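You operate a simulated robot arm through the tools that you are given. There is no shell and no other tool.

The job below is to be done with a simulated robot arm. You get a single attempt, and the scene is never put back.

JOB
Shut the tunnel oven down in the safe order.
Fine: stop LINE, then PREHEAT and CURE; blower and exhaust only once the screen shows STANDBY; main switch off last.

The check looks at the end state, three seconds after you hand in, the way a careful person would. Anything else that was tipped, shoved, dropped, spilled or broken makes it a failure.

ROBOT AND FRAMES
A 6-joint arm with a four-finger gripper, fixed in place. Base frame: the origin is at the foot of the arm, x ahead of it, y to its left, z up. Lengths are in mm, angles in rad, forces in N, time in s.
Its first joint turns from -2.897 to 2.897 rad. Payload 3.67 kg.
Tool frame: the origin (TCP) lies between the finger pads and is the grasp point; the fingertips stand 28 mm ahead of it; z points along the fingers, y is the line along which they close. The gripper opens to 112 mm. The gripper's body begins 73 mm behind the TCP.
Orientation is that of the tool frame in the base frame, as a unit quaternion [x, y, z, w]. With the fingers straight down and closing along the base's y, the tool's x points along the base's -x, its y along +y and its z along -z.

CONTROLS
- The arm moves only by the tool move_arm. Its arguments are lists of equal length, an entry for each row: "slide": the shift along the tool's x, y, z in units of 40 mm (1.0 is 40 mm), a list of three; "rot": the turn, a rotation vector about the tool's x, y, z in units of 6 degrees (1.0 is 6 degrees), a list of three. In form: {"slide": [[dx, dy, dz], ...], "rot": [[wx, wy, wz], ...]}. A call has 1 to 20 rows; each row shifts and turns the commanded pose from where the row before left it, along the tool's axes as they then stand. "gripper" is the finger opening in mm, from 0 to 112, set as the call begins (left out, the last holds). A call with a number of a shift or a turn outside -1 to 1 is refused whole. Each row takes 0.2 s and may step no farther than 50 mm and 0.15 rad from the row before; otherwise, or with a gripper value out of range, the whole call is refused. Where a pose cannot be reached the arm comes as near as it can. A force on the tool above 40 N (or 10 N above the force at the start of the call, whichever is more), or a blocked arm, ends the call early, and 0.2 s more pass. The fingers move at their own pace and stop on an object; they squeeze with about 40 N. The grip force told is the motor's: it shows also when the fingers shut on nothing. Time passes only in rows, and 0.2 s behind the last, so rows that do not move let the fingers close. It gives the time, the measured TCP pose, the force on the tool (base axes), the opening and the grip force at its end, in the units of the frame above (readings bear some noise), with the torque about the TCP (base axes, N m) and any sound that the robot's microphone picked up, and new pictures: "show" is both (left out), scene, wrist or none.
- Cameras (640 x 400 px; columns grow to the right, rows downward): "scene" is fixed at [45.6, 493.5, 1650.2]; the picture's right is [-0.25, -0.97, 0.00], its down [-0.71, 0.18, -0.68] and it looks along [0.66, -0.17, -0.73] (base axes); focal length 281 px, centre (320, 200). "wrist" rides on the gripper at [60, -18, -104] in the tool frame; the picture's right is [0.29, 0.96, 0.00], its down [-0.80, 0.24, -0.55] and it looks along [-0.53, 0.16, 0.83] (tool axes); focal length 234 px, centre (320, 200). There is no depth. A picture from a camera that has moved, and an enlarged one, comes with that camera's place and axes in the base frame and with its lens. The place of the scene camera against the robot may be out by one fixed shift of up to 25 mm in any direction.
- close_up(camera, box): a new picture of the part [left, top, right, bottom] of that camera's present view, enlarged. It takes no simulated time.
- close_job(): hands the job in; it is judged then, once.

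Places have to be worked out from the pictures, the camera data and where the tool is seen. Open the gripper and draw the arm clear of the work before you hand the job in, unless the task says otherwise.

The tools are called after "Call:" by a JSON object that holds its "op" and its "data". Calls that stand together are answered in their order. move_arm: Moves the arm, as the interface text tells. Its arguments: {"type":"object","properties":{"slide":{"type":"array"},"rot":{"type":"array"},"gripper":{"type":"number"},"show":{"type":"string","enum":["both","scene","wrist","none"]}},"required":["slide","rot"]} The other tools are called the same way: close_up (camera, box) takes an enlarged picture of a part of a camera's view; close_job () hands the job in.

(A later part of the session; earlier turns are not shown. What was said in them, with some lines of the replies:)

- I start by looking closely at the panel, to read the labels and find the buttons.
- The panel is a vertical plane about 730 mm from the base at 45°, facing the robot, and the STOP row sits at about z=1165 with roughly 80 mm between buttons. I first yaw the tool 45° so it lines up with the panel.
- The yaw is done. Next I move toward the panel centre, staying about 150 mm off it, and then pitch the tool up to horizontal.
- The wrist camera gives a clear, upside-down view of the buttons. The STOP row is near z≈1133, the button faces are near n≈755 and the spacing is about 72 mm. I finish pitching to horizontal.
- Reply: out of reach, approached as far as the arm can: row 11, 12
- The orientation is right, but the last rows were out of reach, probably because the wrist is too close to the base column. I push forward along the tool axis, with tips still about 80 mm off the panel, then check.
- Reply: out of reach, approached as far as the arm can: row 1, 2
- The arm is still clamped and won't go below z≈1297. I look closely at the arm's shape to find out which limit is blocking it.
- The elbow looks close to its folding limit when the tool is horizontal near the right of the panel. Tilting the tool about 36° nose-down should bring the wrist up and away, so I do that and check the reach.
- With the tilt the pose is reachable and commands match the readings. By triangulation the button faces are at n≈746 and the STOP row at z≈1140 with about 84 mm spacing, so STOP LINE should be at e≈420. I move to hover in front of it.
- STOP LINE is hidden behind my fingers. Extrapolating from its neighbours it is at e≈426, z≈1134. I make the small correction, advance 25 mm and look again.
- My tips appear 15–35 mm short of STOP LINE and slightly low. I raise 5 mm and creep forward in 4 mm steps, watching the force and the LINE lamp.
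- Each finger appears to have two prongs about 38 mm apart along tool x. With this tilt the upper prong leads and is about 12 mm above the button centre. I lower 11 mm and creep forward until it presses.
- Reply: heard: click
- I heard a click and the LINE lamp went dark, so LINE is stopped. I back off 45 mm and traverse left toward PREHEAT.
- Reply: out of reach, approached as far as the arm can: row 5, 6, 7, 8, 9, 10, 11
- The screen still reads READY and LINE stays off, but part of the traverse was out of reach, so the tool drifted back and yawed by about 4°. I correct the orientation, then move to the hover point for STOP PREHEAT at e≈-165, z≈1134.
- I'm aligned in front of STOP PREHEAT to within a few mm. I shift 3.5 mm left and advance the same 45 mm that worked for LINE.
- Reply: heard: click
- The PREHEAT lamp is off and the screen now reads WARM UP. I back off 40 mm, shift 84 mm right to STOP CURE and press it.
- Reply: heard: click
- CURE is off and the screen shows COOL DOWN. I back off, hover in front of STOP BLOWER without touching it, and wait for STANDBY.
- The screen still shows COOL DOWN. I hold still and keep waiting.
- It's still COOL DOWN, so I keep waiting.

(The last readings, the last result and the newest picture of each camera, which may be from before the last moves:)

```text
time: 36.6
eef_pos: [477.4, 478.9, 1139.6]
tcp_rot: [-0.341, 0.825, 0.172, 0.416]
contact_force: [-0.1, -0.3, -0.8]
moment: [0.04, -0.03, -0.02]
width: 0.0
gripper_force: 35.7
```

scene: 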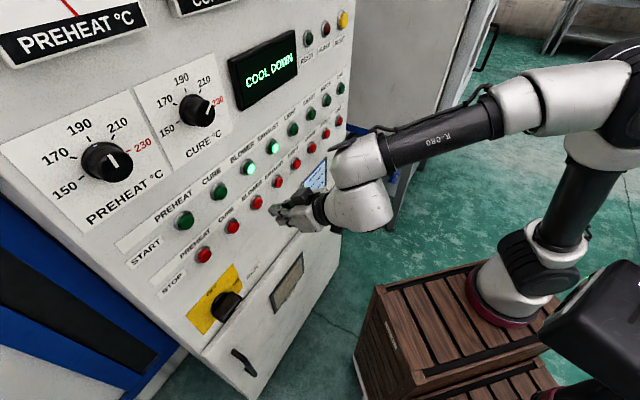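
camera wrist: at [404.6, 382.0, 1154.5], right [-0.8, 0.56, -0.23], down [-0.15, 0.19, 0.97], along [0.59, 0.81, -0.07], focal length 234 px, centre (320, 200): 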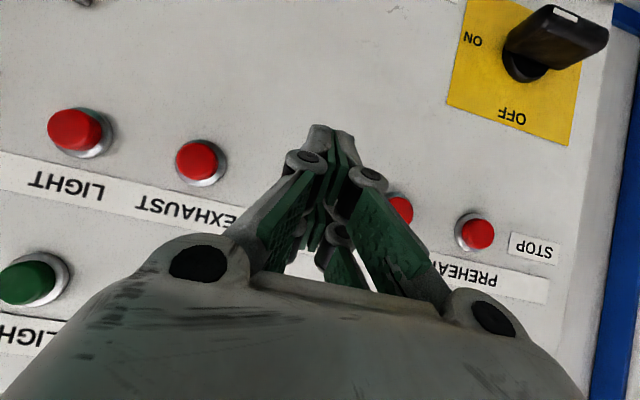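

It's still COOL DOWN, so I wait again.

Call:
{"op": "move_arm", "data": {"slide": [[0, 0, 0], [0, 0, 0], [0, 0, 0], [0, 0, 0], [0, 0, 0], [0, 0, 0], [0, 0, 0], [0, 0, 0], [0, 0, 0], [0, 0, 0], [0, 0, 0], [0, 0, 0], [0, 0, 0], [0, 0, 0], [0, 0, 0], [0, 0, 0], [0, 0, 0], [0, 0, 0], [0, 0, 0], [0, 0, 0]], "rot": [[0, 0, 0], [0, 0, 0], [0, 0, 0], [0, 0, 0], [0, 0, 0], [0, 0, 0], [0, 0, 0], [0, 0, 0], [0, 0, 0], [0, 0, 0], [0, 0, 0], [0, 0, 0], [0, 0, 0], [0, 0, 0], [0, 0, 0], [0, 0, 0], [0, 0, 0], [0, 0, 0], [0, 0, 0], [0, 0, 0]], "show": "scene"}}

Call:
{"op": "close_up", "data": {"camera": "scene", "box": [0, 0, 320, 200]}}

```text
time: 40.8
eef_pos: [477.5, 479.4, 1140.2]
tcp_rot: [-0.341, 0.825, 0.172, 0.416]
contact_force: [-0.1, 1.0, -0.5]
moment: [-0.01, 0.0, 0.03]
width: 0.0
gripper_force: 36.1
```

scene: 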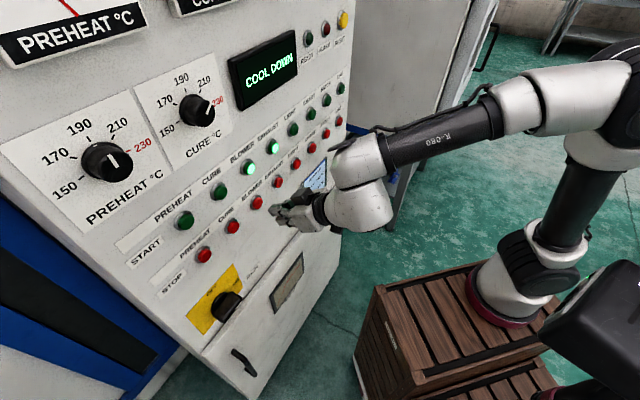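

```text
2.00 times, centred on (160, 100) of scene
camera zoom: at [45.6, 493.5, 1650.2], right [-0.25, -0.97, 0.0], down [-0.71, 0.18, -0.68], along [0.66, -0.17, -0.73], focal length 562 px, centre (640, 400)
```

zoom: 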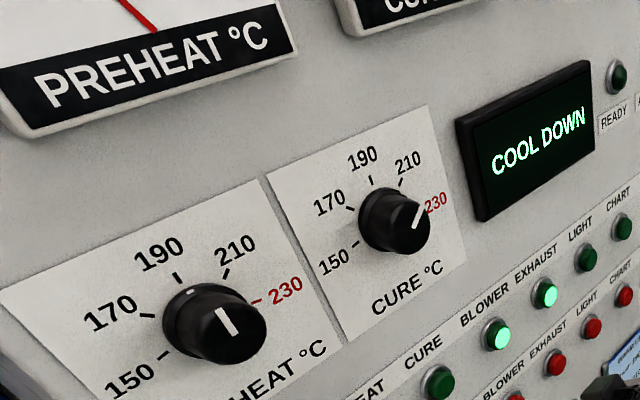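

The gauge needle is moving but the screen still says COOL DOWN. I keep waiting.

Call:
{"op": "move_arm", "data": {"slide": [[0, 0, 0], [0, 0, 0], [0, 0, 0], [0, 0, 0], [0, 0, 0], [0, 0, 0], [0, 0, 0], [0, 0, 0], [0, 0, 0], [0, 0, 0], [0, 0, 0], [0, 0, 0], [0, 0, 0], [0, 0, 0], [0, 0, 0], [0, 0, 0], [0, 0, 0], [0, 0, 0], [0, 0, 0], [0, 0, 0]], "rot": [[0, 0, 0], [0, 0, 0], [0, 0, 0], [0, 0, 0], [0, 0, 0], [0, 0, 0], [0, 0, 0], [0, 0, 0], [0, 0, 0], [0, 0, 0], [0, 0, 0], [0, 0, 0], [0, 0, 0], [0, 0, 0], [0, 0, 0], [0, 0, 0], [0, 0, 0], [0, 0, 0], [0, 0, 0], [0, 0, 0]], "show": "scene"}}

```text
time: 45.0
eef_pos: [477.0, 479.1, 1140.3]
tcp_rot: [-0.341, 0.825, 0.171, 0.416]
contact_force: [0.7, 0.6, 0.3]
moment: [-0.01, -0.03, 0.0]
width: 0.0
gripper_force: 35.7
```

scene: 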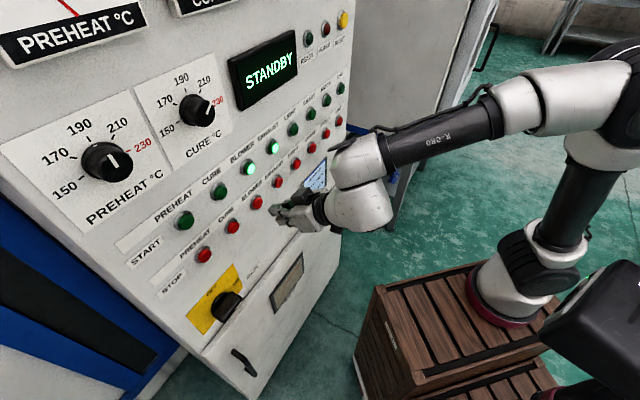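

The screen now shows STANDBY. I press STOP BLOWER by advancing 40 mm.

Call:
{"op": "move_arm", "data": {"slide": [[-0.2076, 0, 0.2818], [-0.2076, 0, 0.2818], [-0.0593, 0, 0.0805], [-0.0593, 0, 0.0805], [-0.0593, 0, 0.0805], [0, 0, 0]], "rot": [[0, 0, 0], [0, 0, 0], [0, 0, 0], [0, 0, 0], [0, 0, 0], [0, 0, 0]]}}

Call:
{"op": "close_up", "data": {"camera": "scene", "box": [180, 30, 360, 230]}}

```text
time: 46.4
eef_pos: [504.8, 506.3, 1139.7]
tcp_rot: [-0.34, 0.825, 0.171, 0.417]
contact_force: [-4.2, -3.2, -1.0]
moment: [-0.04, 0.04, 0.03]
width: 6.2
gripper_force: 35.7
heard: click
camera wrist: at [433.3, 409.5, 1154.0], right [-0.8, 0.56, -0.23], down [-0.15, 0.19, 0.97], along [0.59, 0.81, -0.07], focal length 234 px, centre (320, 200)
```

scene: 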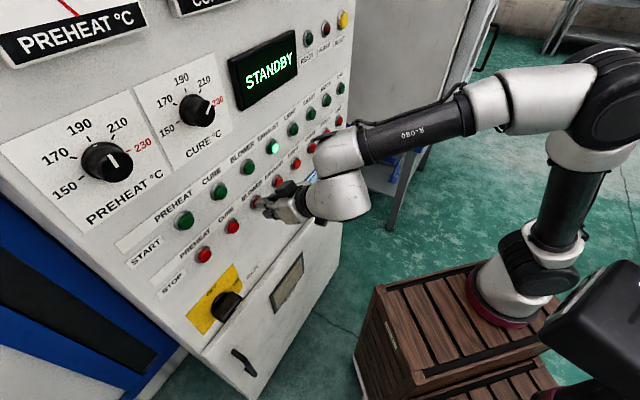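
wrist: 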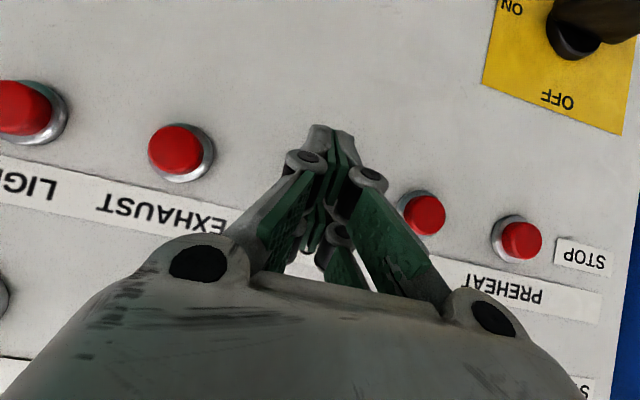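

```text
2.00 times, centred on (270, 130) of scene
camera zoom: at [45.6, 493.5, 1650.2], right [-0.25, -0.97, 0.0], down [-0.71, 0.18, -0.68], along [0.66, -0.17, -0.73], focal length 562 px, centre (420, 340)
```

zoom: 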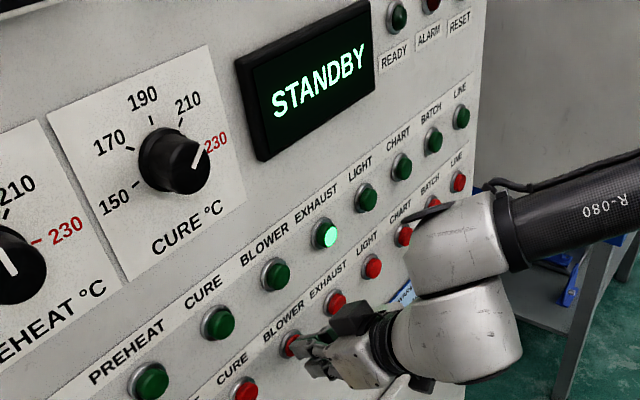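

BLOWER is off and the screen still shows STANDBY. I back off 35 mm, shift 83 mm right and press STOP EXHAUST.

Call:
{"op": "move_arm", "data": {"slide": [[0.2594, 0, -0.352], [0.2594, 0, -0.352], [0, -0.7, 0], [0, -0.7, 0], [0, -0.68, 0], [0, 0, 0]], "rot": [[0, 0, 0], [0, 0, 0], [0, 0, 0], [0, 0, 0], [0, 0, 0], [0, 0, 0]]}}

```text
time: 47.8
eef_pos: [541.2, 424.9, 1139.4]
tcp_rot: [-0.34, 0.826, 0.171, 0.417]
contact_force: [-0.6, -0.1, -0.1]
moment: [0.0, -0.03, -0.02]
width: 0.0
gripper_force: 35.4
camera wrist: at [469.2, 326.4, 1152.9], right [-0.8, 0.56, -0.23], down [-0.15, 0.19, 0.97], along [0.59, 0.81, -0.07], focal length 234 px, centre (320, 200)
```

scene: 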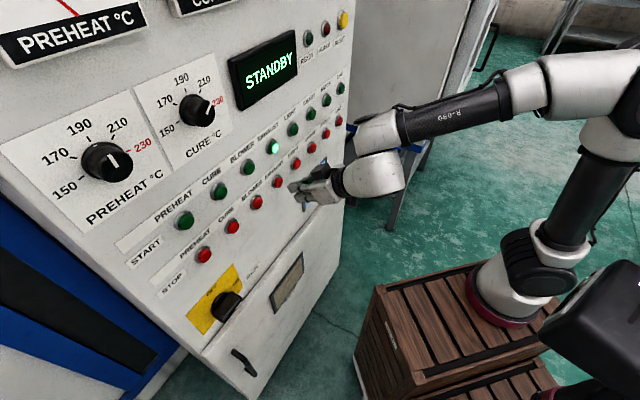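
wrist: 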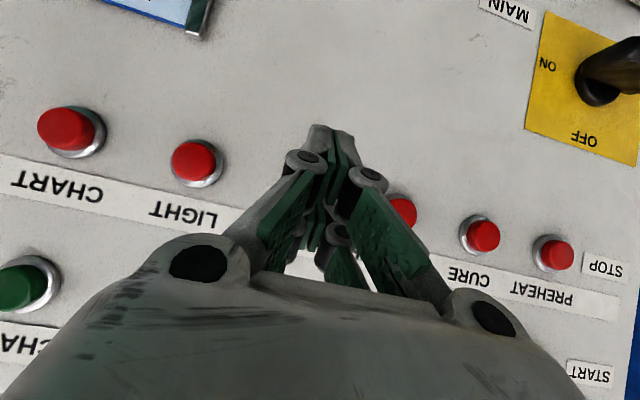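

The move was in reach and I'm aligned with STOP EXHAUST at e≈82. I advance 34 mm to press.

Call:
{"op": "move_arm", "data": {"slide": [[-0.1632, 0, 0.2214], [-0.1632, 0, 0.2214], [-0.0593, 0, 0.0805], [-0.0593, 0, 0.0805], [-0.0593, 0, 0.0805], [0, 0, 0]], "rot": [[0, 0, 0], [0, 0, 0], [0, 0, 0], [0, 0, 0], [0, 0, 0], [0, 0, 0]]}}

Call:
{"op": "close_up", "data": {"camera": "scene", "box": [180, 30, 360, 230]}}

```text
time: 49.2
eef_pos: [565.5, 446.6, 1140.1]
tcp_rot: [-0.341, 0.826, 0.171, 0.416]
contact_force: [-2.6, -3.1, -1.9]
moment: [-0.04, 0.03, 0.01]
width: 5.9
gripper_force: 36.0
heard: click
camera wrist: at [492.9, 349.9, 1154.3], right [-0.8, 0.56, -0.23], down [-0.15, 0.19, 0.97], along [0.59, 0.81, -0.07], focal length 234 px, centre (320, 200)
```

scene: 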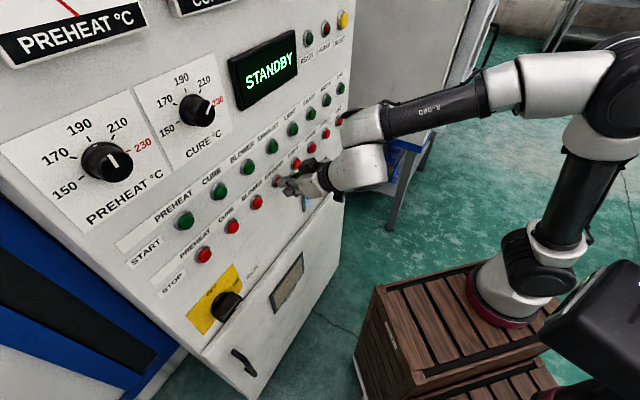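
wrist: 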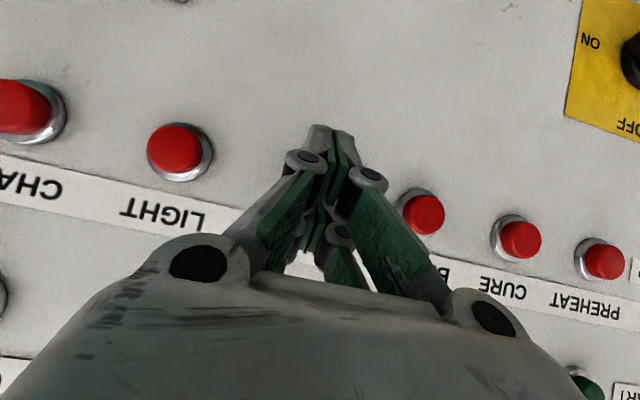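

```text
2.00 times, centred on (270, 130) of scene
camera zoom: at [45.6, 493.5, 1650.2], right [-0.25, -0.97, 0.0], down [-0.71, 0.18, -0.68], along [0.66, -0.17, -0.73], focal length 562 px, centre (420, 340)
```

zoom: 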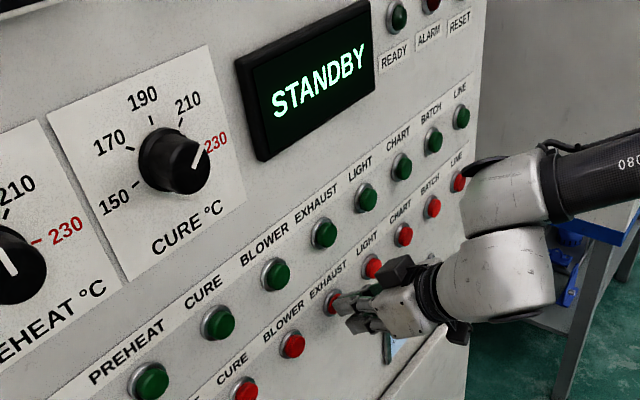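

EXHAUST is off, so every lamp is dark and the screen shows STANDBY. Only the MAIN switch is left, so I back off and move to where the wrist camera can see it well.

Call:
{"op": "move_arm", "data": {"slide": [[0.593, 0, -0.805], [0.365, 0.907, 0.047], [0.365, 0.907, 0.047], [0.365, 0.907, 0.047], [0.365, 0.907, 0.047], [0.365, 0.907, 0.047], [0.365, 0.907, 0.047], [0.365, 0.907, 0.047], [0, 0, 0]], "rot": [[0, 0, 0], [0, 0, 0], [0, 0, 0], [0, 0, 0], [0, 0, 0], [0, 0, 0], [0, 0, 0], [0, 0, 0], [0, 0, 0]]}}

Call:
{"op": "close_up", "data": {"camera": "scene", "box": [160, 240, 280, 340]}}

Call:
{"op": "close_up", "data": {"camera": "wrist", "box": [240, 0, 480, 150]}}

```text
time: 51.2
eef_pos: [322.9, 565.9, 1049.0]
tcp_rot: [-0.34, 0.826, 0.17, 0.416]
contact_force: [0.3, 0.2, 0.1]
moment: [0.02, 0.04, -0.01]
width: 0.0
gripper_force: 36.1
camera wrist: at [250.0, 467.8, 1062.4], right [-0.8, 0.56, -0.23], down [-0.15, 0.19, 0.97], along [0.59, 0.81, -0.07], focal length 234 px, centre (320, 200)
```

scene: 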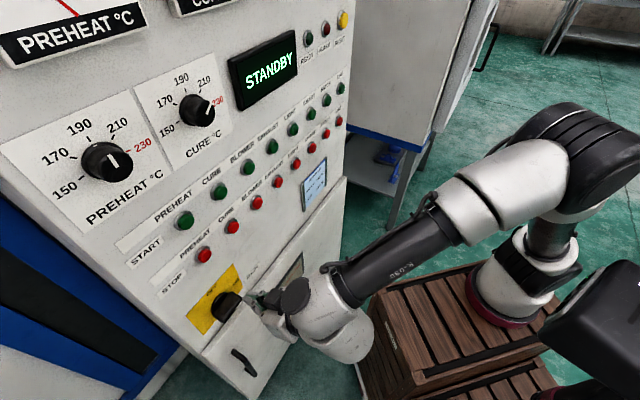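
wrist: 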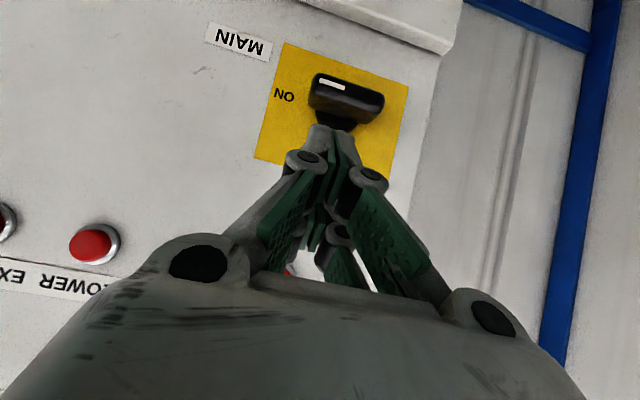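

```text
4.00 times, centred on (220, 290) of scene
camera zoom: at [45.6, 493.5, 1650.2], right [-0.25, -0.97, 0.0], down [-0.71, 0.18, -0.68], along [0.66, -0.17, -0.73], focal length 1124 px, centre (720, -160)
```

zoom: 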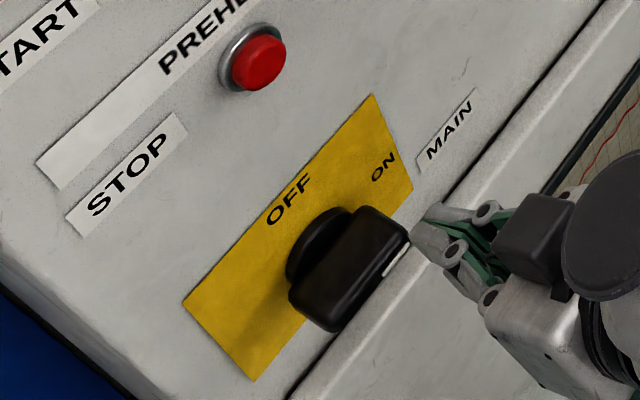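

```text
2.67 times, centred on (360, 75) of wrist
camera zoom: at [250.0, 467.8, 1062.4], right [-0.8, 0.56, -0.23], down [-0.15, 0.19, 0.97], along [0.59, 0.81, -0.07], focal length 624 px, centre (213, 533)
```

zoom: 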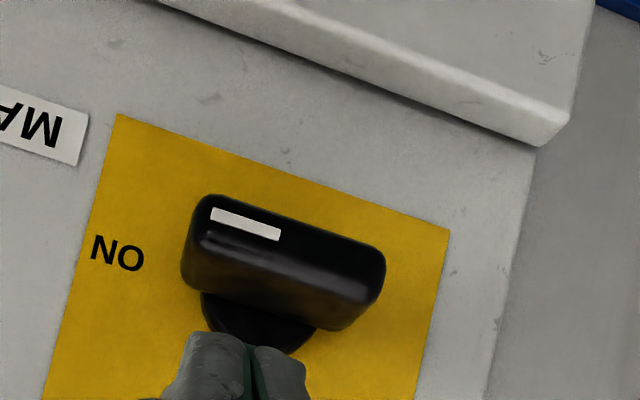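

The knob axis triangulates to about e=-188, z=946, with the handle's front face at n≈707. The handle is a horizontal bar about 65 mm long with its mark toward ON, so it needs a 90° counter-clockwise turn to OFF. I pitch the tool to horizontal and move in line with the knob, still well back from it.

Call:
{"op": "move_arm", "data": {"slide": [[0, 0, 0], [0, 0, 0], [0, 0, 0], [0, 0, 0], [0, 0, 0], [0, 0, 0], [0.858, 0.135, 0], [0.858, 0.135, 0], [0.858, 0.135, 0], [0, 0, 0]], "rot": [[0, -1, 0], [0, -1, 0], [0, -1, 0], [0, -1, 0], [0, -1, 0], [0, -1, 0], [0, -0.1, 0], [0, 0, 0], [0, 0, 0], [0, 0, 0]]}}

```text
time: 53.4
eef_pos: [309.3, 575.4, 947.9]
tcp_rot: [-0.27, 0.652, 0.27, 0.655]
contact_force: [0.1, 0.4, 0.0]
moment: [0.0, 0.04, -0.02]
width: 0.2
gripper_force: 35.5
camera wrist: at [248.8, 489.4, 887.5], right [-0.67, 0.68, -0.29], down [-0.56, -0.22, 0.8], along [0.48, 0.7, 0.53], focal length 234 px, centre (320, 200)
```

scene: 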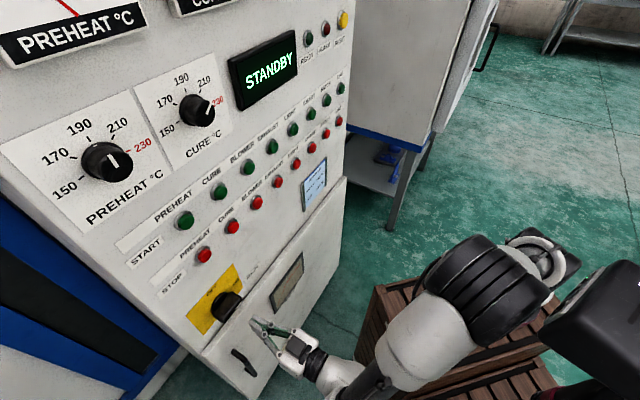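
wrist: 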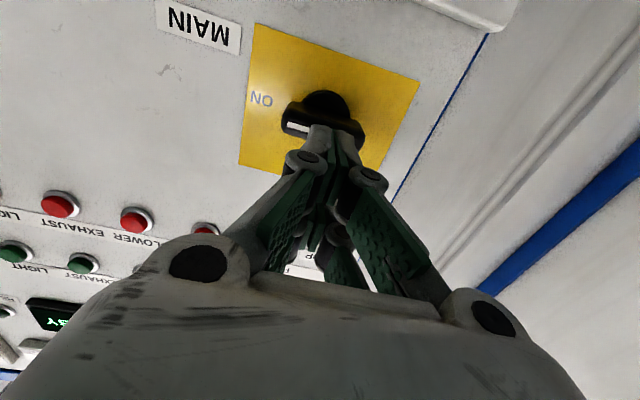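

The tool is horizontal and in line with the knob. I roll it +90° so the fingers close vertically around the bar, and open the gripper to 64 mm.

Call:
{"op": "move_arm", "data": {"slide": [[0, 0, 0], [0, 0, 0], [0, 0, 0], [0, 0, 0], [0, 0, 0], [0, 0, 0], [0, 0, 0], [0, 0, 0], [0, 0, 0], [0, 0, 0], [0, 0, 0], [0, 0, 0], [0, 0, 0], [0, 0, 0], [0, 0, 0], [0, 0, 0]], "rot": [[0, 0, 1], [0, 0, 1], [0, 0, 1], [0, 0, 1], [0, 0, 1], [0, 0, 1], [0, 0, 1], [0, 0, 1], [0, 0, 1], [0, 0, 1], [0, 0, 1], [0, 0, 1], [0, 0, 1], [0, 0, 1], [0, 0, 1], [0, 0, 0]], "gripper": 64}}

Call:
{"op": "close_up", "data": {"camera": "scene", "box": [170, 240, 350, 380]}}

```text
time: 56.8
eef_pos: [311.2, 575.0, 946.5]
tcp_rot: [0.272, 0.652, 0.654, 0.272]
contact_force: [0.7, 0.0, -0.7]
moment: [-0.01, 0.01, 0.0]
width: 64.0
gripper_force: 0.0
camera wrist: at [193.2, 543.7, 928.4], right [-0.2, 0.2, 0.96], down [0.17, -0.96, 0.24], along [0.96, 0.21, 0.16], focal length 234 px, centre (320, 200)
```

scene: 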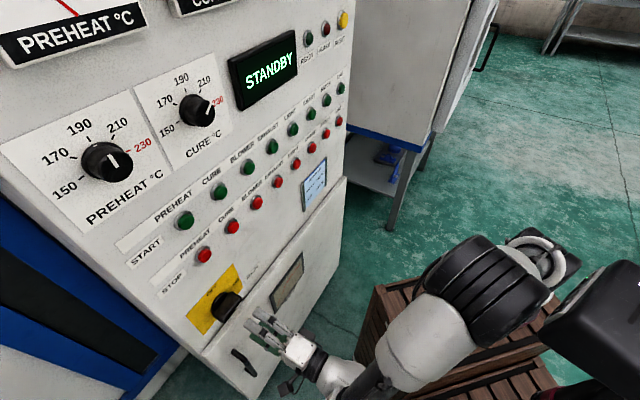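
wrist: 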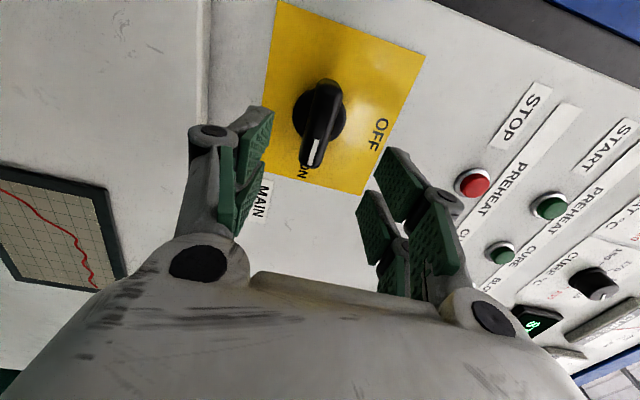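

```text
2.86 times, centred on (260, 310) of scene
camera zoom: at [45.6, 493.5, 1650.2], right [-0.25, -0.97, 0.0], down [-0.71, 0.18, -0.68], along [0.66, -0.17, -0.73], focal length 803 px, centre (491, -114)
```

zoom: 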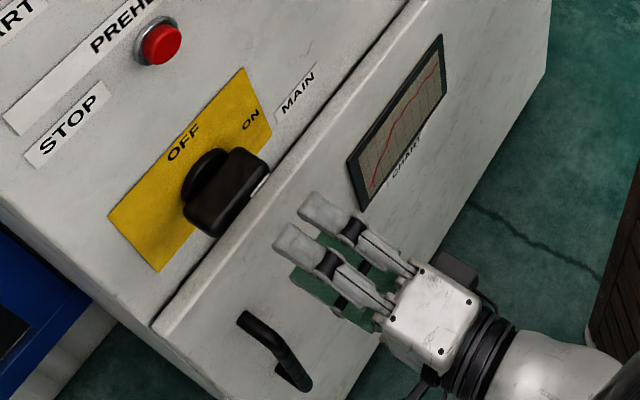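

The view is very clear: the bar spans about e=-226 to -161 at z≈945, and the fingers straddle it vertically. I correct about 3.5 mm to the left and advance 50 mm before checking.

Call:
{"op": "move_arm", "data": {"slide": [[0.0875, 0, 0.42], [0, 0, 0.42], [0, 0, 0.41], [0, 0, 0]], "rot": [[0, 0, 0], [0, 0, 0], [0, 0, 0], [0, 0, 0]]}}

Call:
{"op": "close_up", "data": {"camera": "scene", "box": [170, 240, 330, 340]}}

```text
time: 57.8
eef_pos: [342.7, 614.1, 947.9]
tcp_rot: [0.271, 0.652, 0.654, 0.272]
contact_force: [-0.6, -0.1, -0.1]
moment: [0.0, 0.0, -0.01]
width: 63.9
gripper_force: 0.1
camera wrist: at [226.3, 581.8, 929.7], right [-0.21, 0.2, 0.96], down [0.17, -0.96, 0.24], along [0.96, 0.21, 0.16], focal length 234 px, centre (320, 200)
```

scene: 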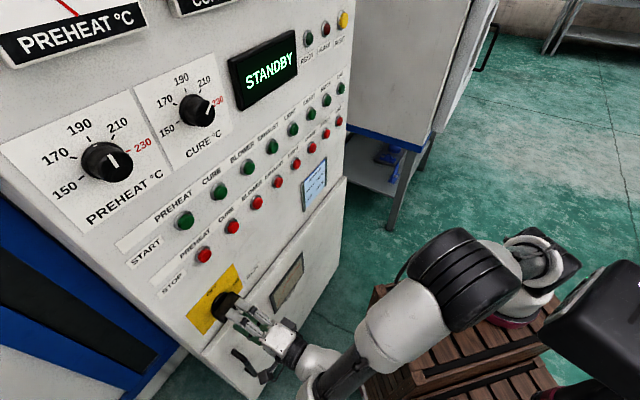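
wrist: 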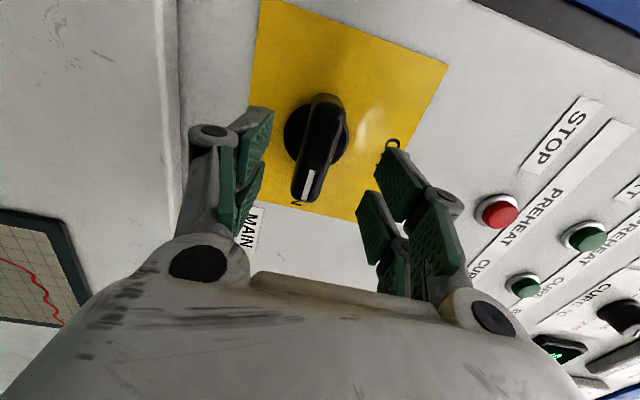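

```text
4.00 times, centred on (250, 290) of scene
camera zoom: at [45.6, 493.5, 1650.2], right [-0.25, -0.97, 0.0], down [-0.71, 0.18, -0.68], along [0.66, -0.17, -0.73], focal length 1124 px, centre (600, -160)
```

zoom: 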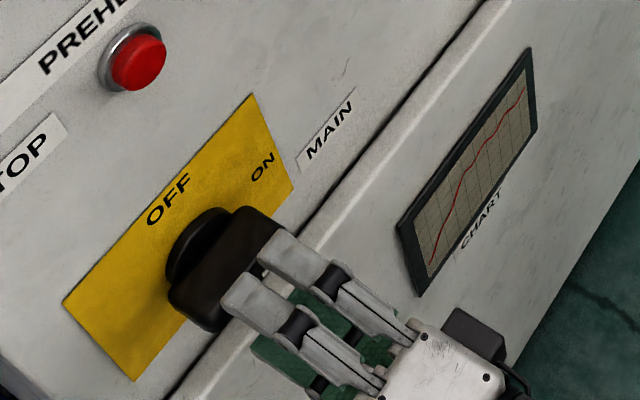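

The alignment is good: the bar axis is at z≈945 and the TCP is at e≈-192, z≈947. I advance 35 mm so the pads straddle the bar, then check before closing.

Call:
{"op": "move_arm", "data": {"slide": [[0, -0.04, 0.3], [0, 0, 0.3], [0, 0, 0.28], [0, 0, 0]], "rot": [[0, 0, 0], [0, 0, 0], [0, 0, 0], [0, 0, 0]]}}

Call:
{"op": "close_up", "data": {"camera": "scene", "box": [170, 240, 330, 340]}}

Call:
{"op": "close_up", "data": {"camera": "wrist", "box": [200, 50, 440, 250]}}

```text
time: 58.8
eef_pos: [368.1, 638.8, 946.0]
tcp_rot: [0.27, 0.653, 0.653, 0.272]
contact_force: [0.3, 1.2, 0.4]
moment: [0.0, -0.04, 0.0]
width: 64.1
gripper_force: 0.1
camera wrist: at [251.7, 606.5, 927.4], right [-0.21, 0.2, 0.96], down [0.17, -0.96, 0.24], along [0.96, 0.21, 0.16], focal length 234 px, centre (320, 200)
```

scene: 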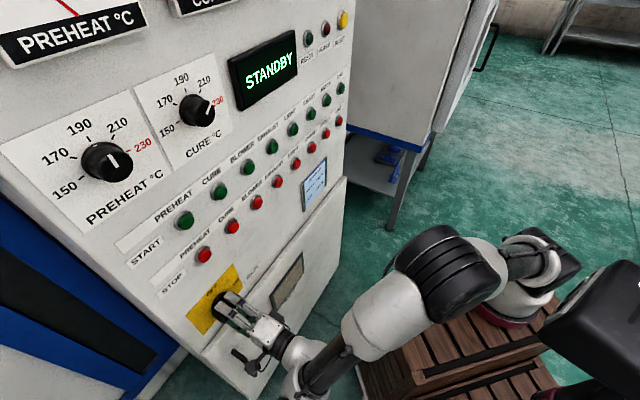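
wrist: 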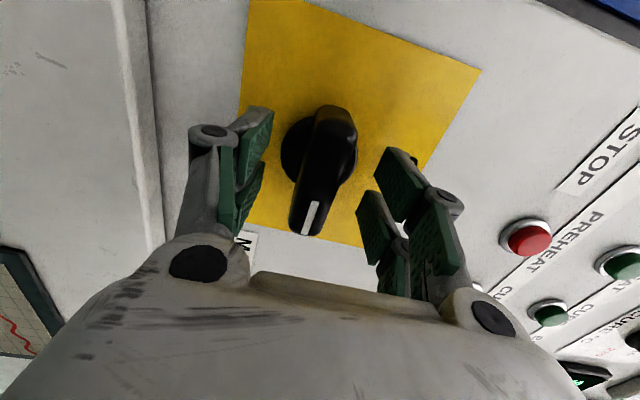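

```text
4.00 times, centred on (250, 290) of scene
camera zoom: at [45.6, 493.5, 1650.2], right [-0.25, -0.97, 0.0], down [-0.71, 0.18, -0.68], along [0.66, -0.17, -0.73], focal length 1124 px, centre (600, -160)
```

zoom: 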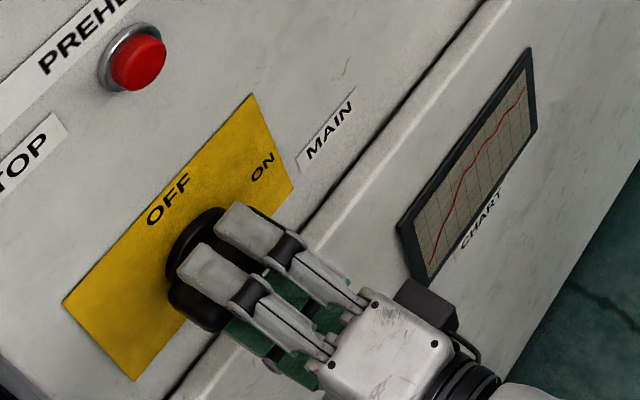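

```text
2.00 times, centred on (320, 150) of wrist
camera zoom: at [251.7, 606.5, 927.4], right [-0.21, 0.2, 0.96], down [0.17, -0.96, 0.24], along [0.96, 0.21, 0.16], focal length 468 px, centre (320, 300)
```

zoom: 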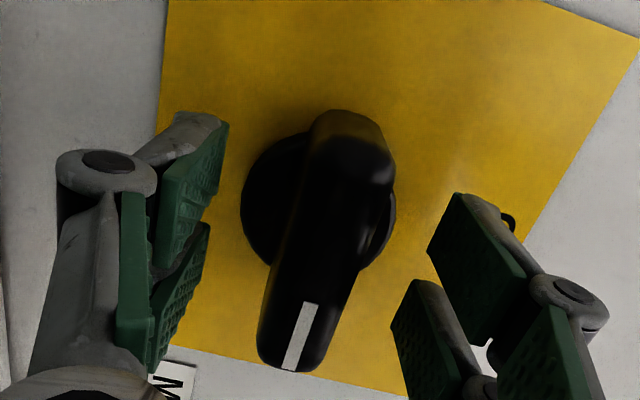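

No contact so far, and the pads straddle the bar evenly. I close the gripper on it.

Call:
{"op": "move_arm", "data": {"slide": [[0, 0, 0], [0, 0, 0], [0, 0, 0], [0, 0, 0]], "rot": [[0, 0, 0], [0, 0, 0], [0, 0, 0], [0, 0, 0]], "gripper": 0}}

Call:
{"op": "close_up", "data": {"camera": "wrist", "box": [200, 50, 440, 250]}}

```text
time: 59.8
eef_pos: [368.0, 638.7, 945.0]
tcp_rot: [0.272, 0.652, 0.653, 0.273]
contact_force: [0.6, 1.5, -5.2]
moment: [-0.13, 0.08, 0.46]
width: 22.0
gripper_force: 45.0
camera wrist: at [251.8, 606.4, 927.0], right [-0.21, 0.2, 0.96], down [0.17, -0.96, 0.24], along [0.96, 0.21, 0.16], focal length 234 px, centre (320, 200)
```

scene: 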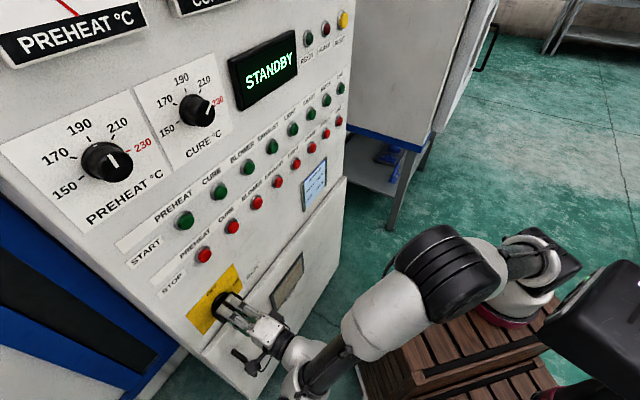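
wrist: 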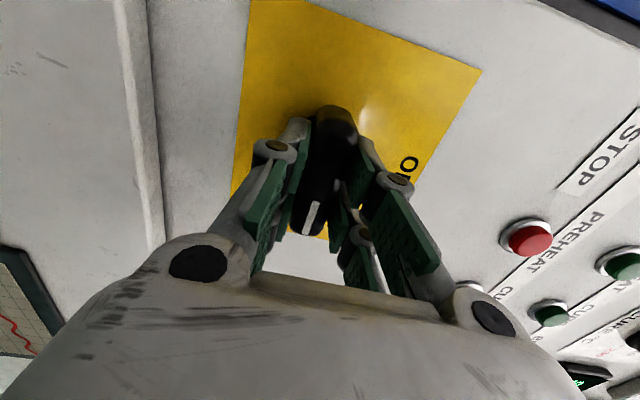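

```text
2.00 times, centred on (320, 150) of wrist
camera zoom: at [251.8, 606.4, 927.0], right [-0.21, 0.2, 0.96], down [0.17, -0.96, 0.24], along [0.96, 0.21, 0.16], focal length 468 px, centre (320, 300)
```

zoom: 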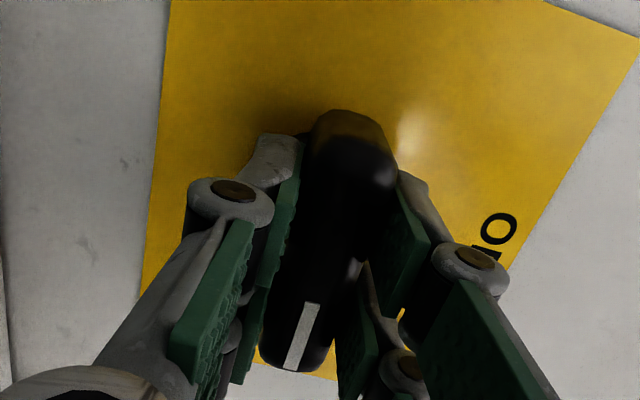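

I have a firm grip on the bar at 22 mm width with little side force. I start turning counter-clockwise with 30° first, and watch the loads.

Call:
{"op": "move_arm", "data": {"slide": [[0, 0, 0], [0, 0, 0], [0, 0, 0], [0, 0, 0], [0, 0, 0], [0, 0, 0]], "rot": [[0, 0, -1], [0, 0, -1], [0, 0, -1], [0, 0, -1], [0, 0, -1], [0, 0, 0]]}}

Call:
{"op": "close_up", "data": {"camera": "wrist", "box": [200, 50, 440, 250]}}

```text
time: 61.2
eef_pos: [368.1, 637.4, 946.2]
tcp_rot: [0.092, 0.701, 0.56, 0.432]
contact_force: [0.3, -0.5, -13.9]
moment: [-0.31, 0.34, 0.22]
width: 21.9
gripper_force: 45.2
camera wrist: at [263.9, 594.3, 899.3], right [-0.52, 0.52, 0.68], down [0.01, -0.79, 0.61], along [0.86, 0.32, 0.41], focal length 234 px, centre (320, 200)
```

scene: 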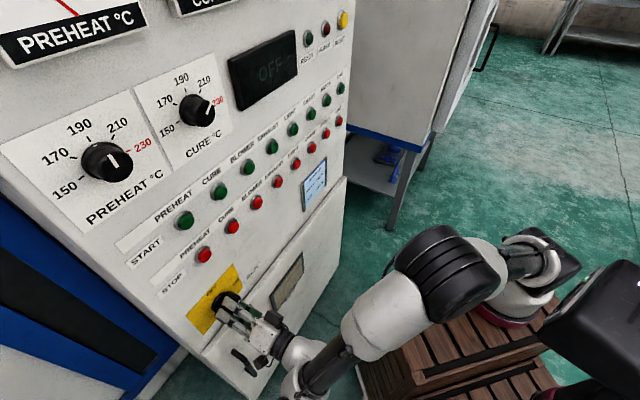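
wrist: 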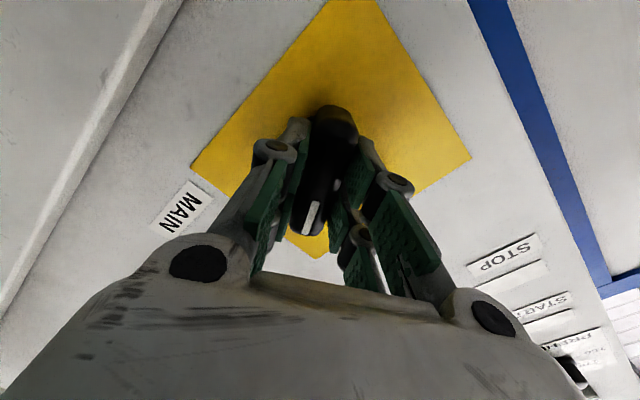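

```text
2.00 times, centred on (320, 150) of wrist
camera zoom: at [263.9, 594.3, 899.3], right [-0.52, 0.52, 0.68], down [0.01, -0.79, 0.61], along [0.86, 0.32, 0.41], focal length 468 px, centre (320, 300)
```

zoom: 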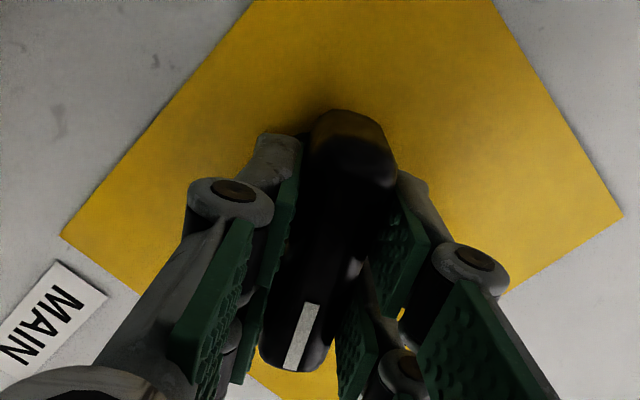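

The screen has gone to OFF, but the handle is only a third of the way round. I ease 2 mm down to relieve the 14 N load and keep turning toward the OFF position.

Call:
{"op": "move_arm", "data": {"slide": [[0.025, -0.0433, 0], [0, 0, 0], [0, 0, 0], [0, 0, 0], [0, 0, 0], [0, 0, 0], [0, 0, 0]], "rot": [[0, 0, 0], [0, 0, -1], [0, 0, -1], [0, 0, -1], [0, 0, -1], [0, 0, -1], [0, 0, 0]]}}

```text
time: 62.8
eef_pos: [368.8, 638.7, 944.4]
tcp_rot: [-0.091, 0.7, 0.429, 0.563]
contact_force: [3.4, -3.9, 1.0]
moment: [0.92, -0.96, -0.9]
width: 22.3
gripper_force: 45.0
camera wrist: at [284.1, 574.2, 883.6], right [-0.69, 0.69, 0.23], down [-0.26, -0.53, 0.81], along [0.68, 0.5, 0.54], focal length 234 px, centre (320, 200)
```

scene: 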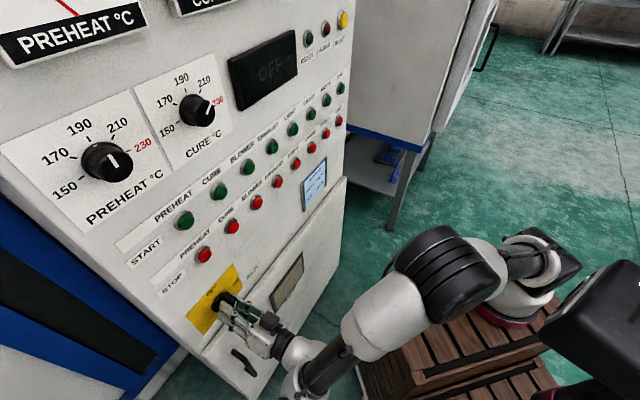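
wrist: 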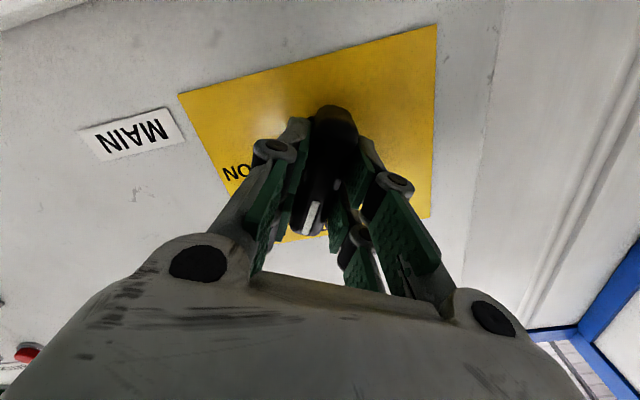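

Loads are low and the handle is still following. I turn the last 30°.

Call:
{"op": "move_arm", "data": {"slide": [[0, 0, 0], [0, 0, 0], [0, 0, 0], [0, 0, 0], [0, 0, 0], [0, 0, 0]], "rot": [[0, 0, -1], [0, 0, -1], [0, 0, -1], [0, 0, -1], [0, 0, -1], [0, 0, 0]]}}

Call:
{"op": "close_up", "data": {"camera": "wrist", "box": [200, 50, 440, 250]}}

Call:
{"op": "close_up", "data": {"camera": "scene", "box": [170, 240, 330, 340]}}

```text
time: 64.2
eef_pos: [368.9, 637.5, 944.6]
tcp_rot: [-0.27, 0.653, 0.269, 0.655]
contact_force: [10.3, -7.3, 3.8]
moment: [0.55, -0.32, -0.36]
width: 21.8
gripper_force: 45.4
camera wrist: at [307.1, 551.0, 884.7], right [-0.67, 0.68, -0.29], down [-0.56, -0.22, 0.8], along [0.48, 0.7, 0.53], focal length 234 px, centre (320, 200)
```

scene: 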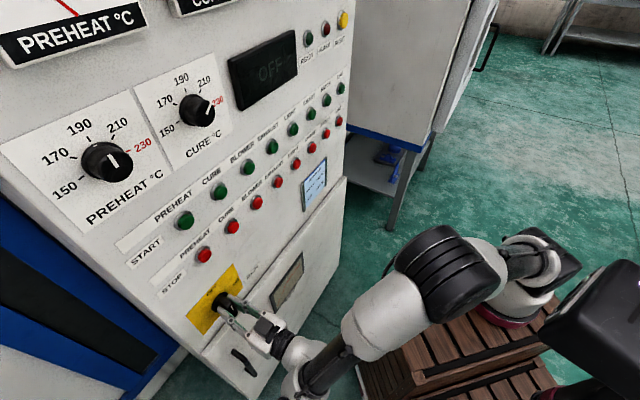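
wrist: 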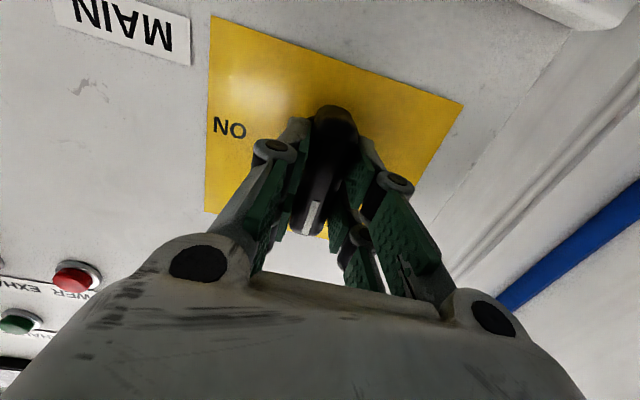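

```text
2.00 times, centred on (320, 150) of wrist
camera zoom: at [307.1, 551.0, 884.7], right [-0.67, 0.68, -0.29], down [-0.56, -0.22, 0.8], along [0.48, 0.7, 0.53], focal length 468 px, centre (320, 300)
```

zoom: 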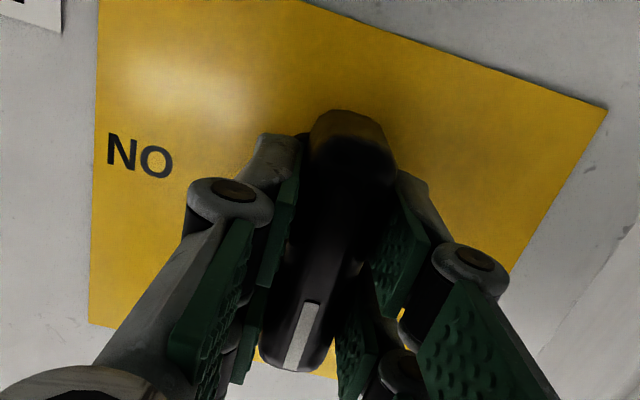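

```text
4.00 times, centred on (250, 290) of scene
camera zoom: at [45.6, 493.5, 1650.2], right [-0.25, -0.97, 0.0], down [-0.71, 0.18, -0.68], along [0.66, -0.17, -0.73], focal length 1124 px, centre (600, -160)
```

zoom: 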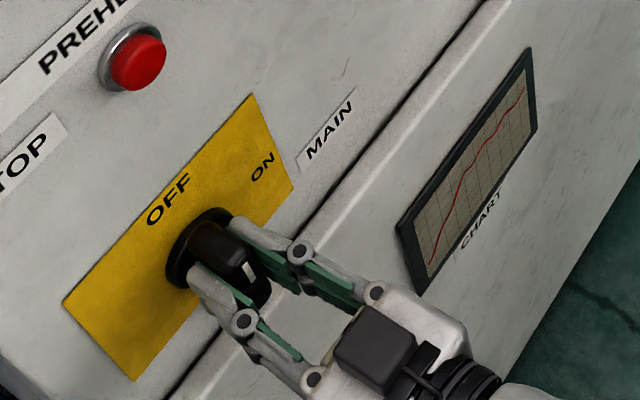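

The handle is now vertical with its mark at the top, toward OFF, and the screen reads OFF. I open the gripper and draw straight back.

Call:
{"op": "move_arm", "data": {"slide": [[0, 0, 0], [0, 0, 0], [0, 0, 0], [0, 0, -0.4], [0, 0, -0.8], [0, 0, -0.8], [0, 0, 0]], "rot": [[0, 0, 0], [0, 0, 0], [0, 0, 0], [0, 0, 0], [0, 0, 0], [0, 0, 0], [0, 0, 0]], "gripper": 70}}

Call:
{"op": "close_up", "data": {"camera": "scene", "box": [170, 240, 330, 340]}}

```text
time: 65.8
eef_pos: [310.3, 583.0, 943.5]
tcp_rot: [-0.27, 0.652, 0.269, 0.655]
contact_force: [0.0, -1.1, -0.7]
moment: [-0.05, 0.01, 0.0]
width: 69.9
gripper_force: 0.1
camera wrist: at [249.2, 495.6, 884.1], right [-0.67, 0.68, -0.29], down [-0.56, -0.22, 0.8], along [0.48, 0.7, 0.53], focal length 234 px, centre (320, 200)
```

scene: 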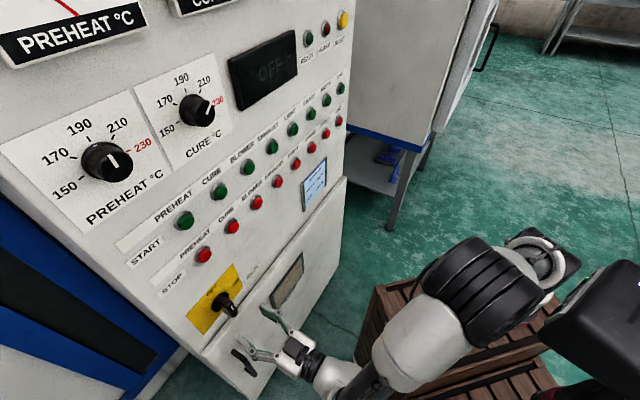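
wrist: 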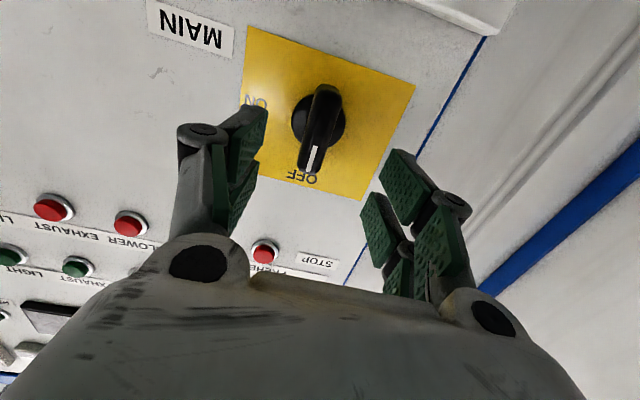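

```text
4.00 times, centred on (250, 290) of scene
camera zoom: at [45.6, 493.5, 1650.2], right [-0.25, -0.97, 0.0], down [-0.71, 0.18, -0.68], along [0.66, -0.17, -0.73], focal length 1124 px, centre (600, -160)
```

zoom: 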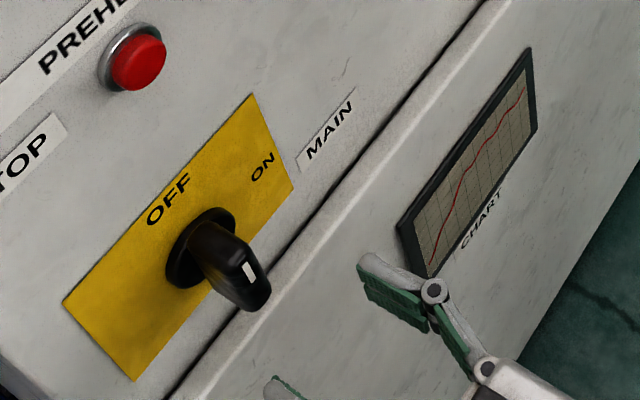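

The handle points to OFF and the arm is free of it. I open the gripper fully, draw back a little more, and check the whole panel one last time.

Call:
{"op": "move_arm", "data": {"slide": [[0, 0, -0.6], [0, 0, -0.6], [0, 0, -0.6], [0, 0, 0], [0, 0, 0]], "rot": [[0, 0, 0], [0, 0, 0], [0, 0, 0], [0, 0, 0], [0, 0, 0]], "gripper": 112}}

Call:
{"op": "close_up", "data": {"camera": "scene", "box": [120, 0, 380, 260]}}

```text
time: 67.0
eef_pos: [261.9, 531.8, 942.0]
tcp_rot: [-0.271, 0.653, 0.269, 0.655]
contact_force: [0.0, -1.0, -0.3]
moment: [0.0, -0.05, 0.02]
width: 111.6
gripper_force: 0.1
camera wrist: at [199.6, 444.9, 882.4], right [-0.67, 0.68, -0.29], down [-0.57, -0.22, 0.8], along [0.48, 0.7, 0.53], focal length 234 px, centre (320, 200)
```

scene: 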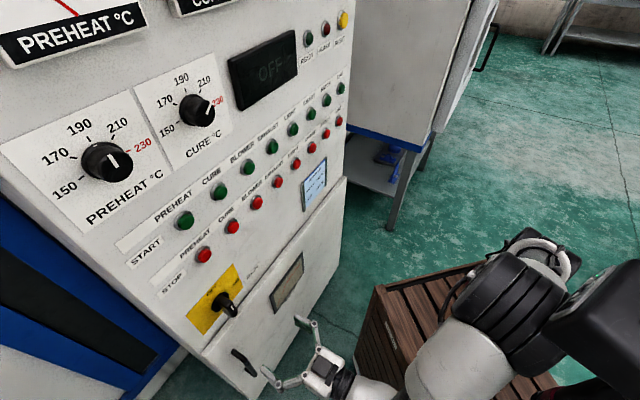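
wrist: 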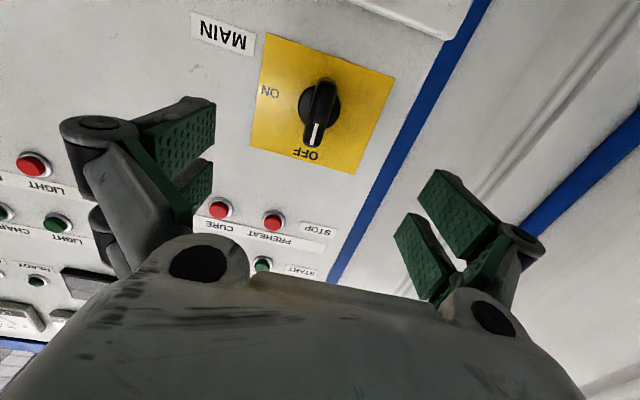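

```text
1.54 times, centred on (250, 130) of scene
camera zoom: at [45.6, 493.5, 1650.2], right [-0.25, -0.97, 0.0], down [-0.71, 0.18, -0.68], along [0.66, -0.17, -0.73], focal length 432 px, centre (428, 308)
```

zoom: 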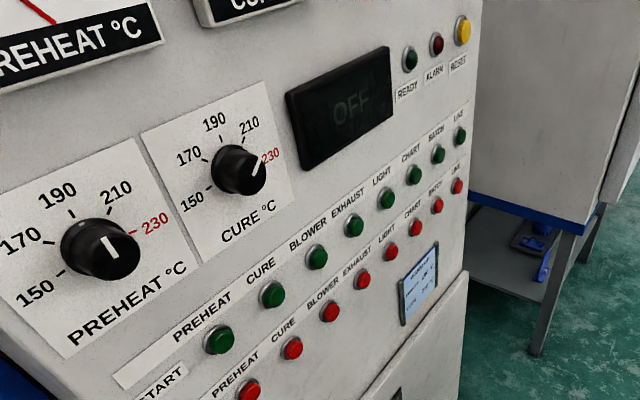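

All lamps are dark, the screen reads OFF, the main switch points to OFF, nothing else was disturbed, and the arm is clear with the gripper open. I hand the job in.

Call:
{"op": "close_job", "data": {}}

```text
The job is handed in.
```

The tunnel oven is shut down in the order you gave, and the job is handed in. I haven't seen the result of the check.

1. **LINE:** stopped first; its lamp went dark.
2. **PREHEAT, then CURE:** both stopped. The screen went to WARM UP after PREHEAT, then to COOL DOWN after CURE.
3. **Wait:** I held off until the screen showed STANDBY, about 20 seconds later.
4. **BLOWER, then EXHAUST:** both stopped while the screen showed STANDBY.
5. **MAIN:** turned to OFF last; the screen now reads OFF.

At hand-in all the lamps were dark and the ALARM lamp never came on. The temperature knobs and all other controls were left alone. The gripper is open and the arm is clear of the panel. During one traverse the arm hit its reach limit and drifted back from the panel, but it touched nothing.
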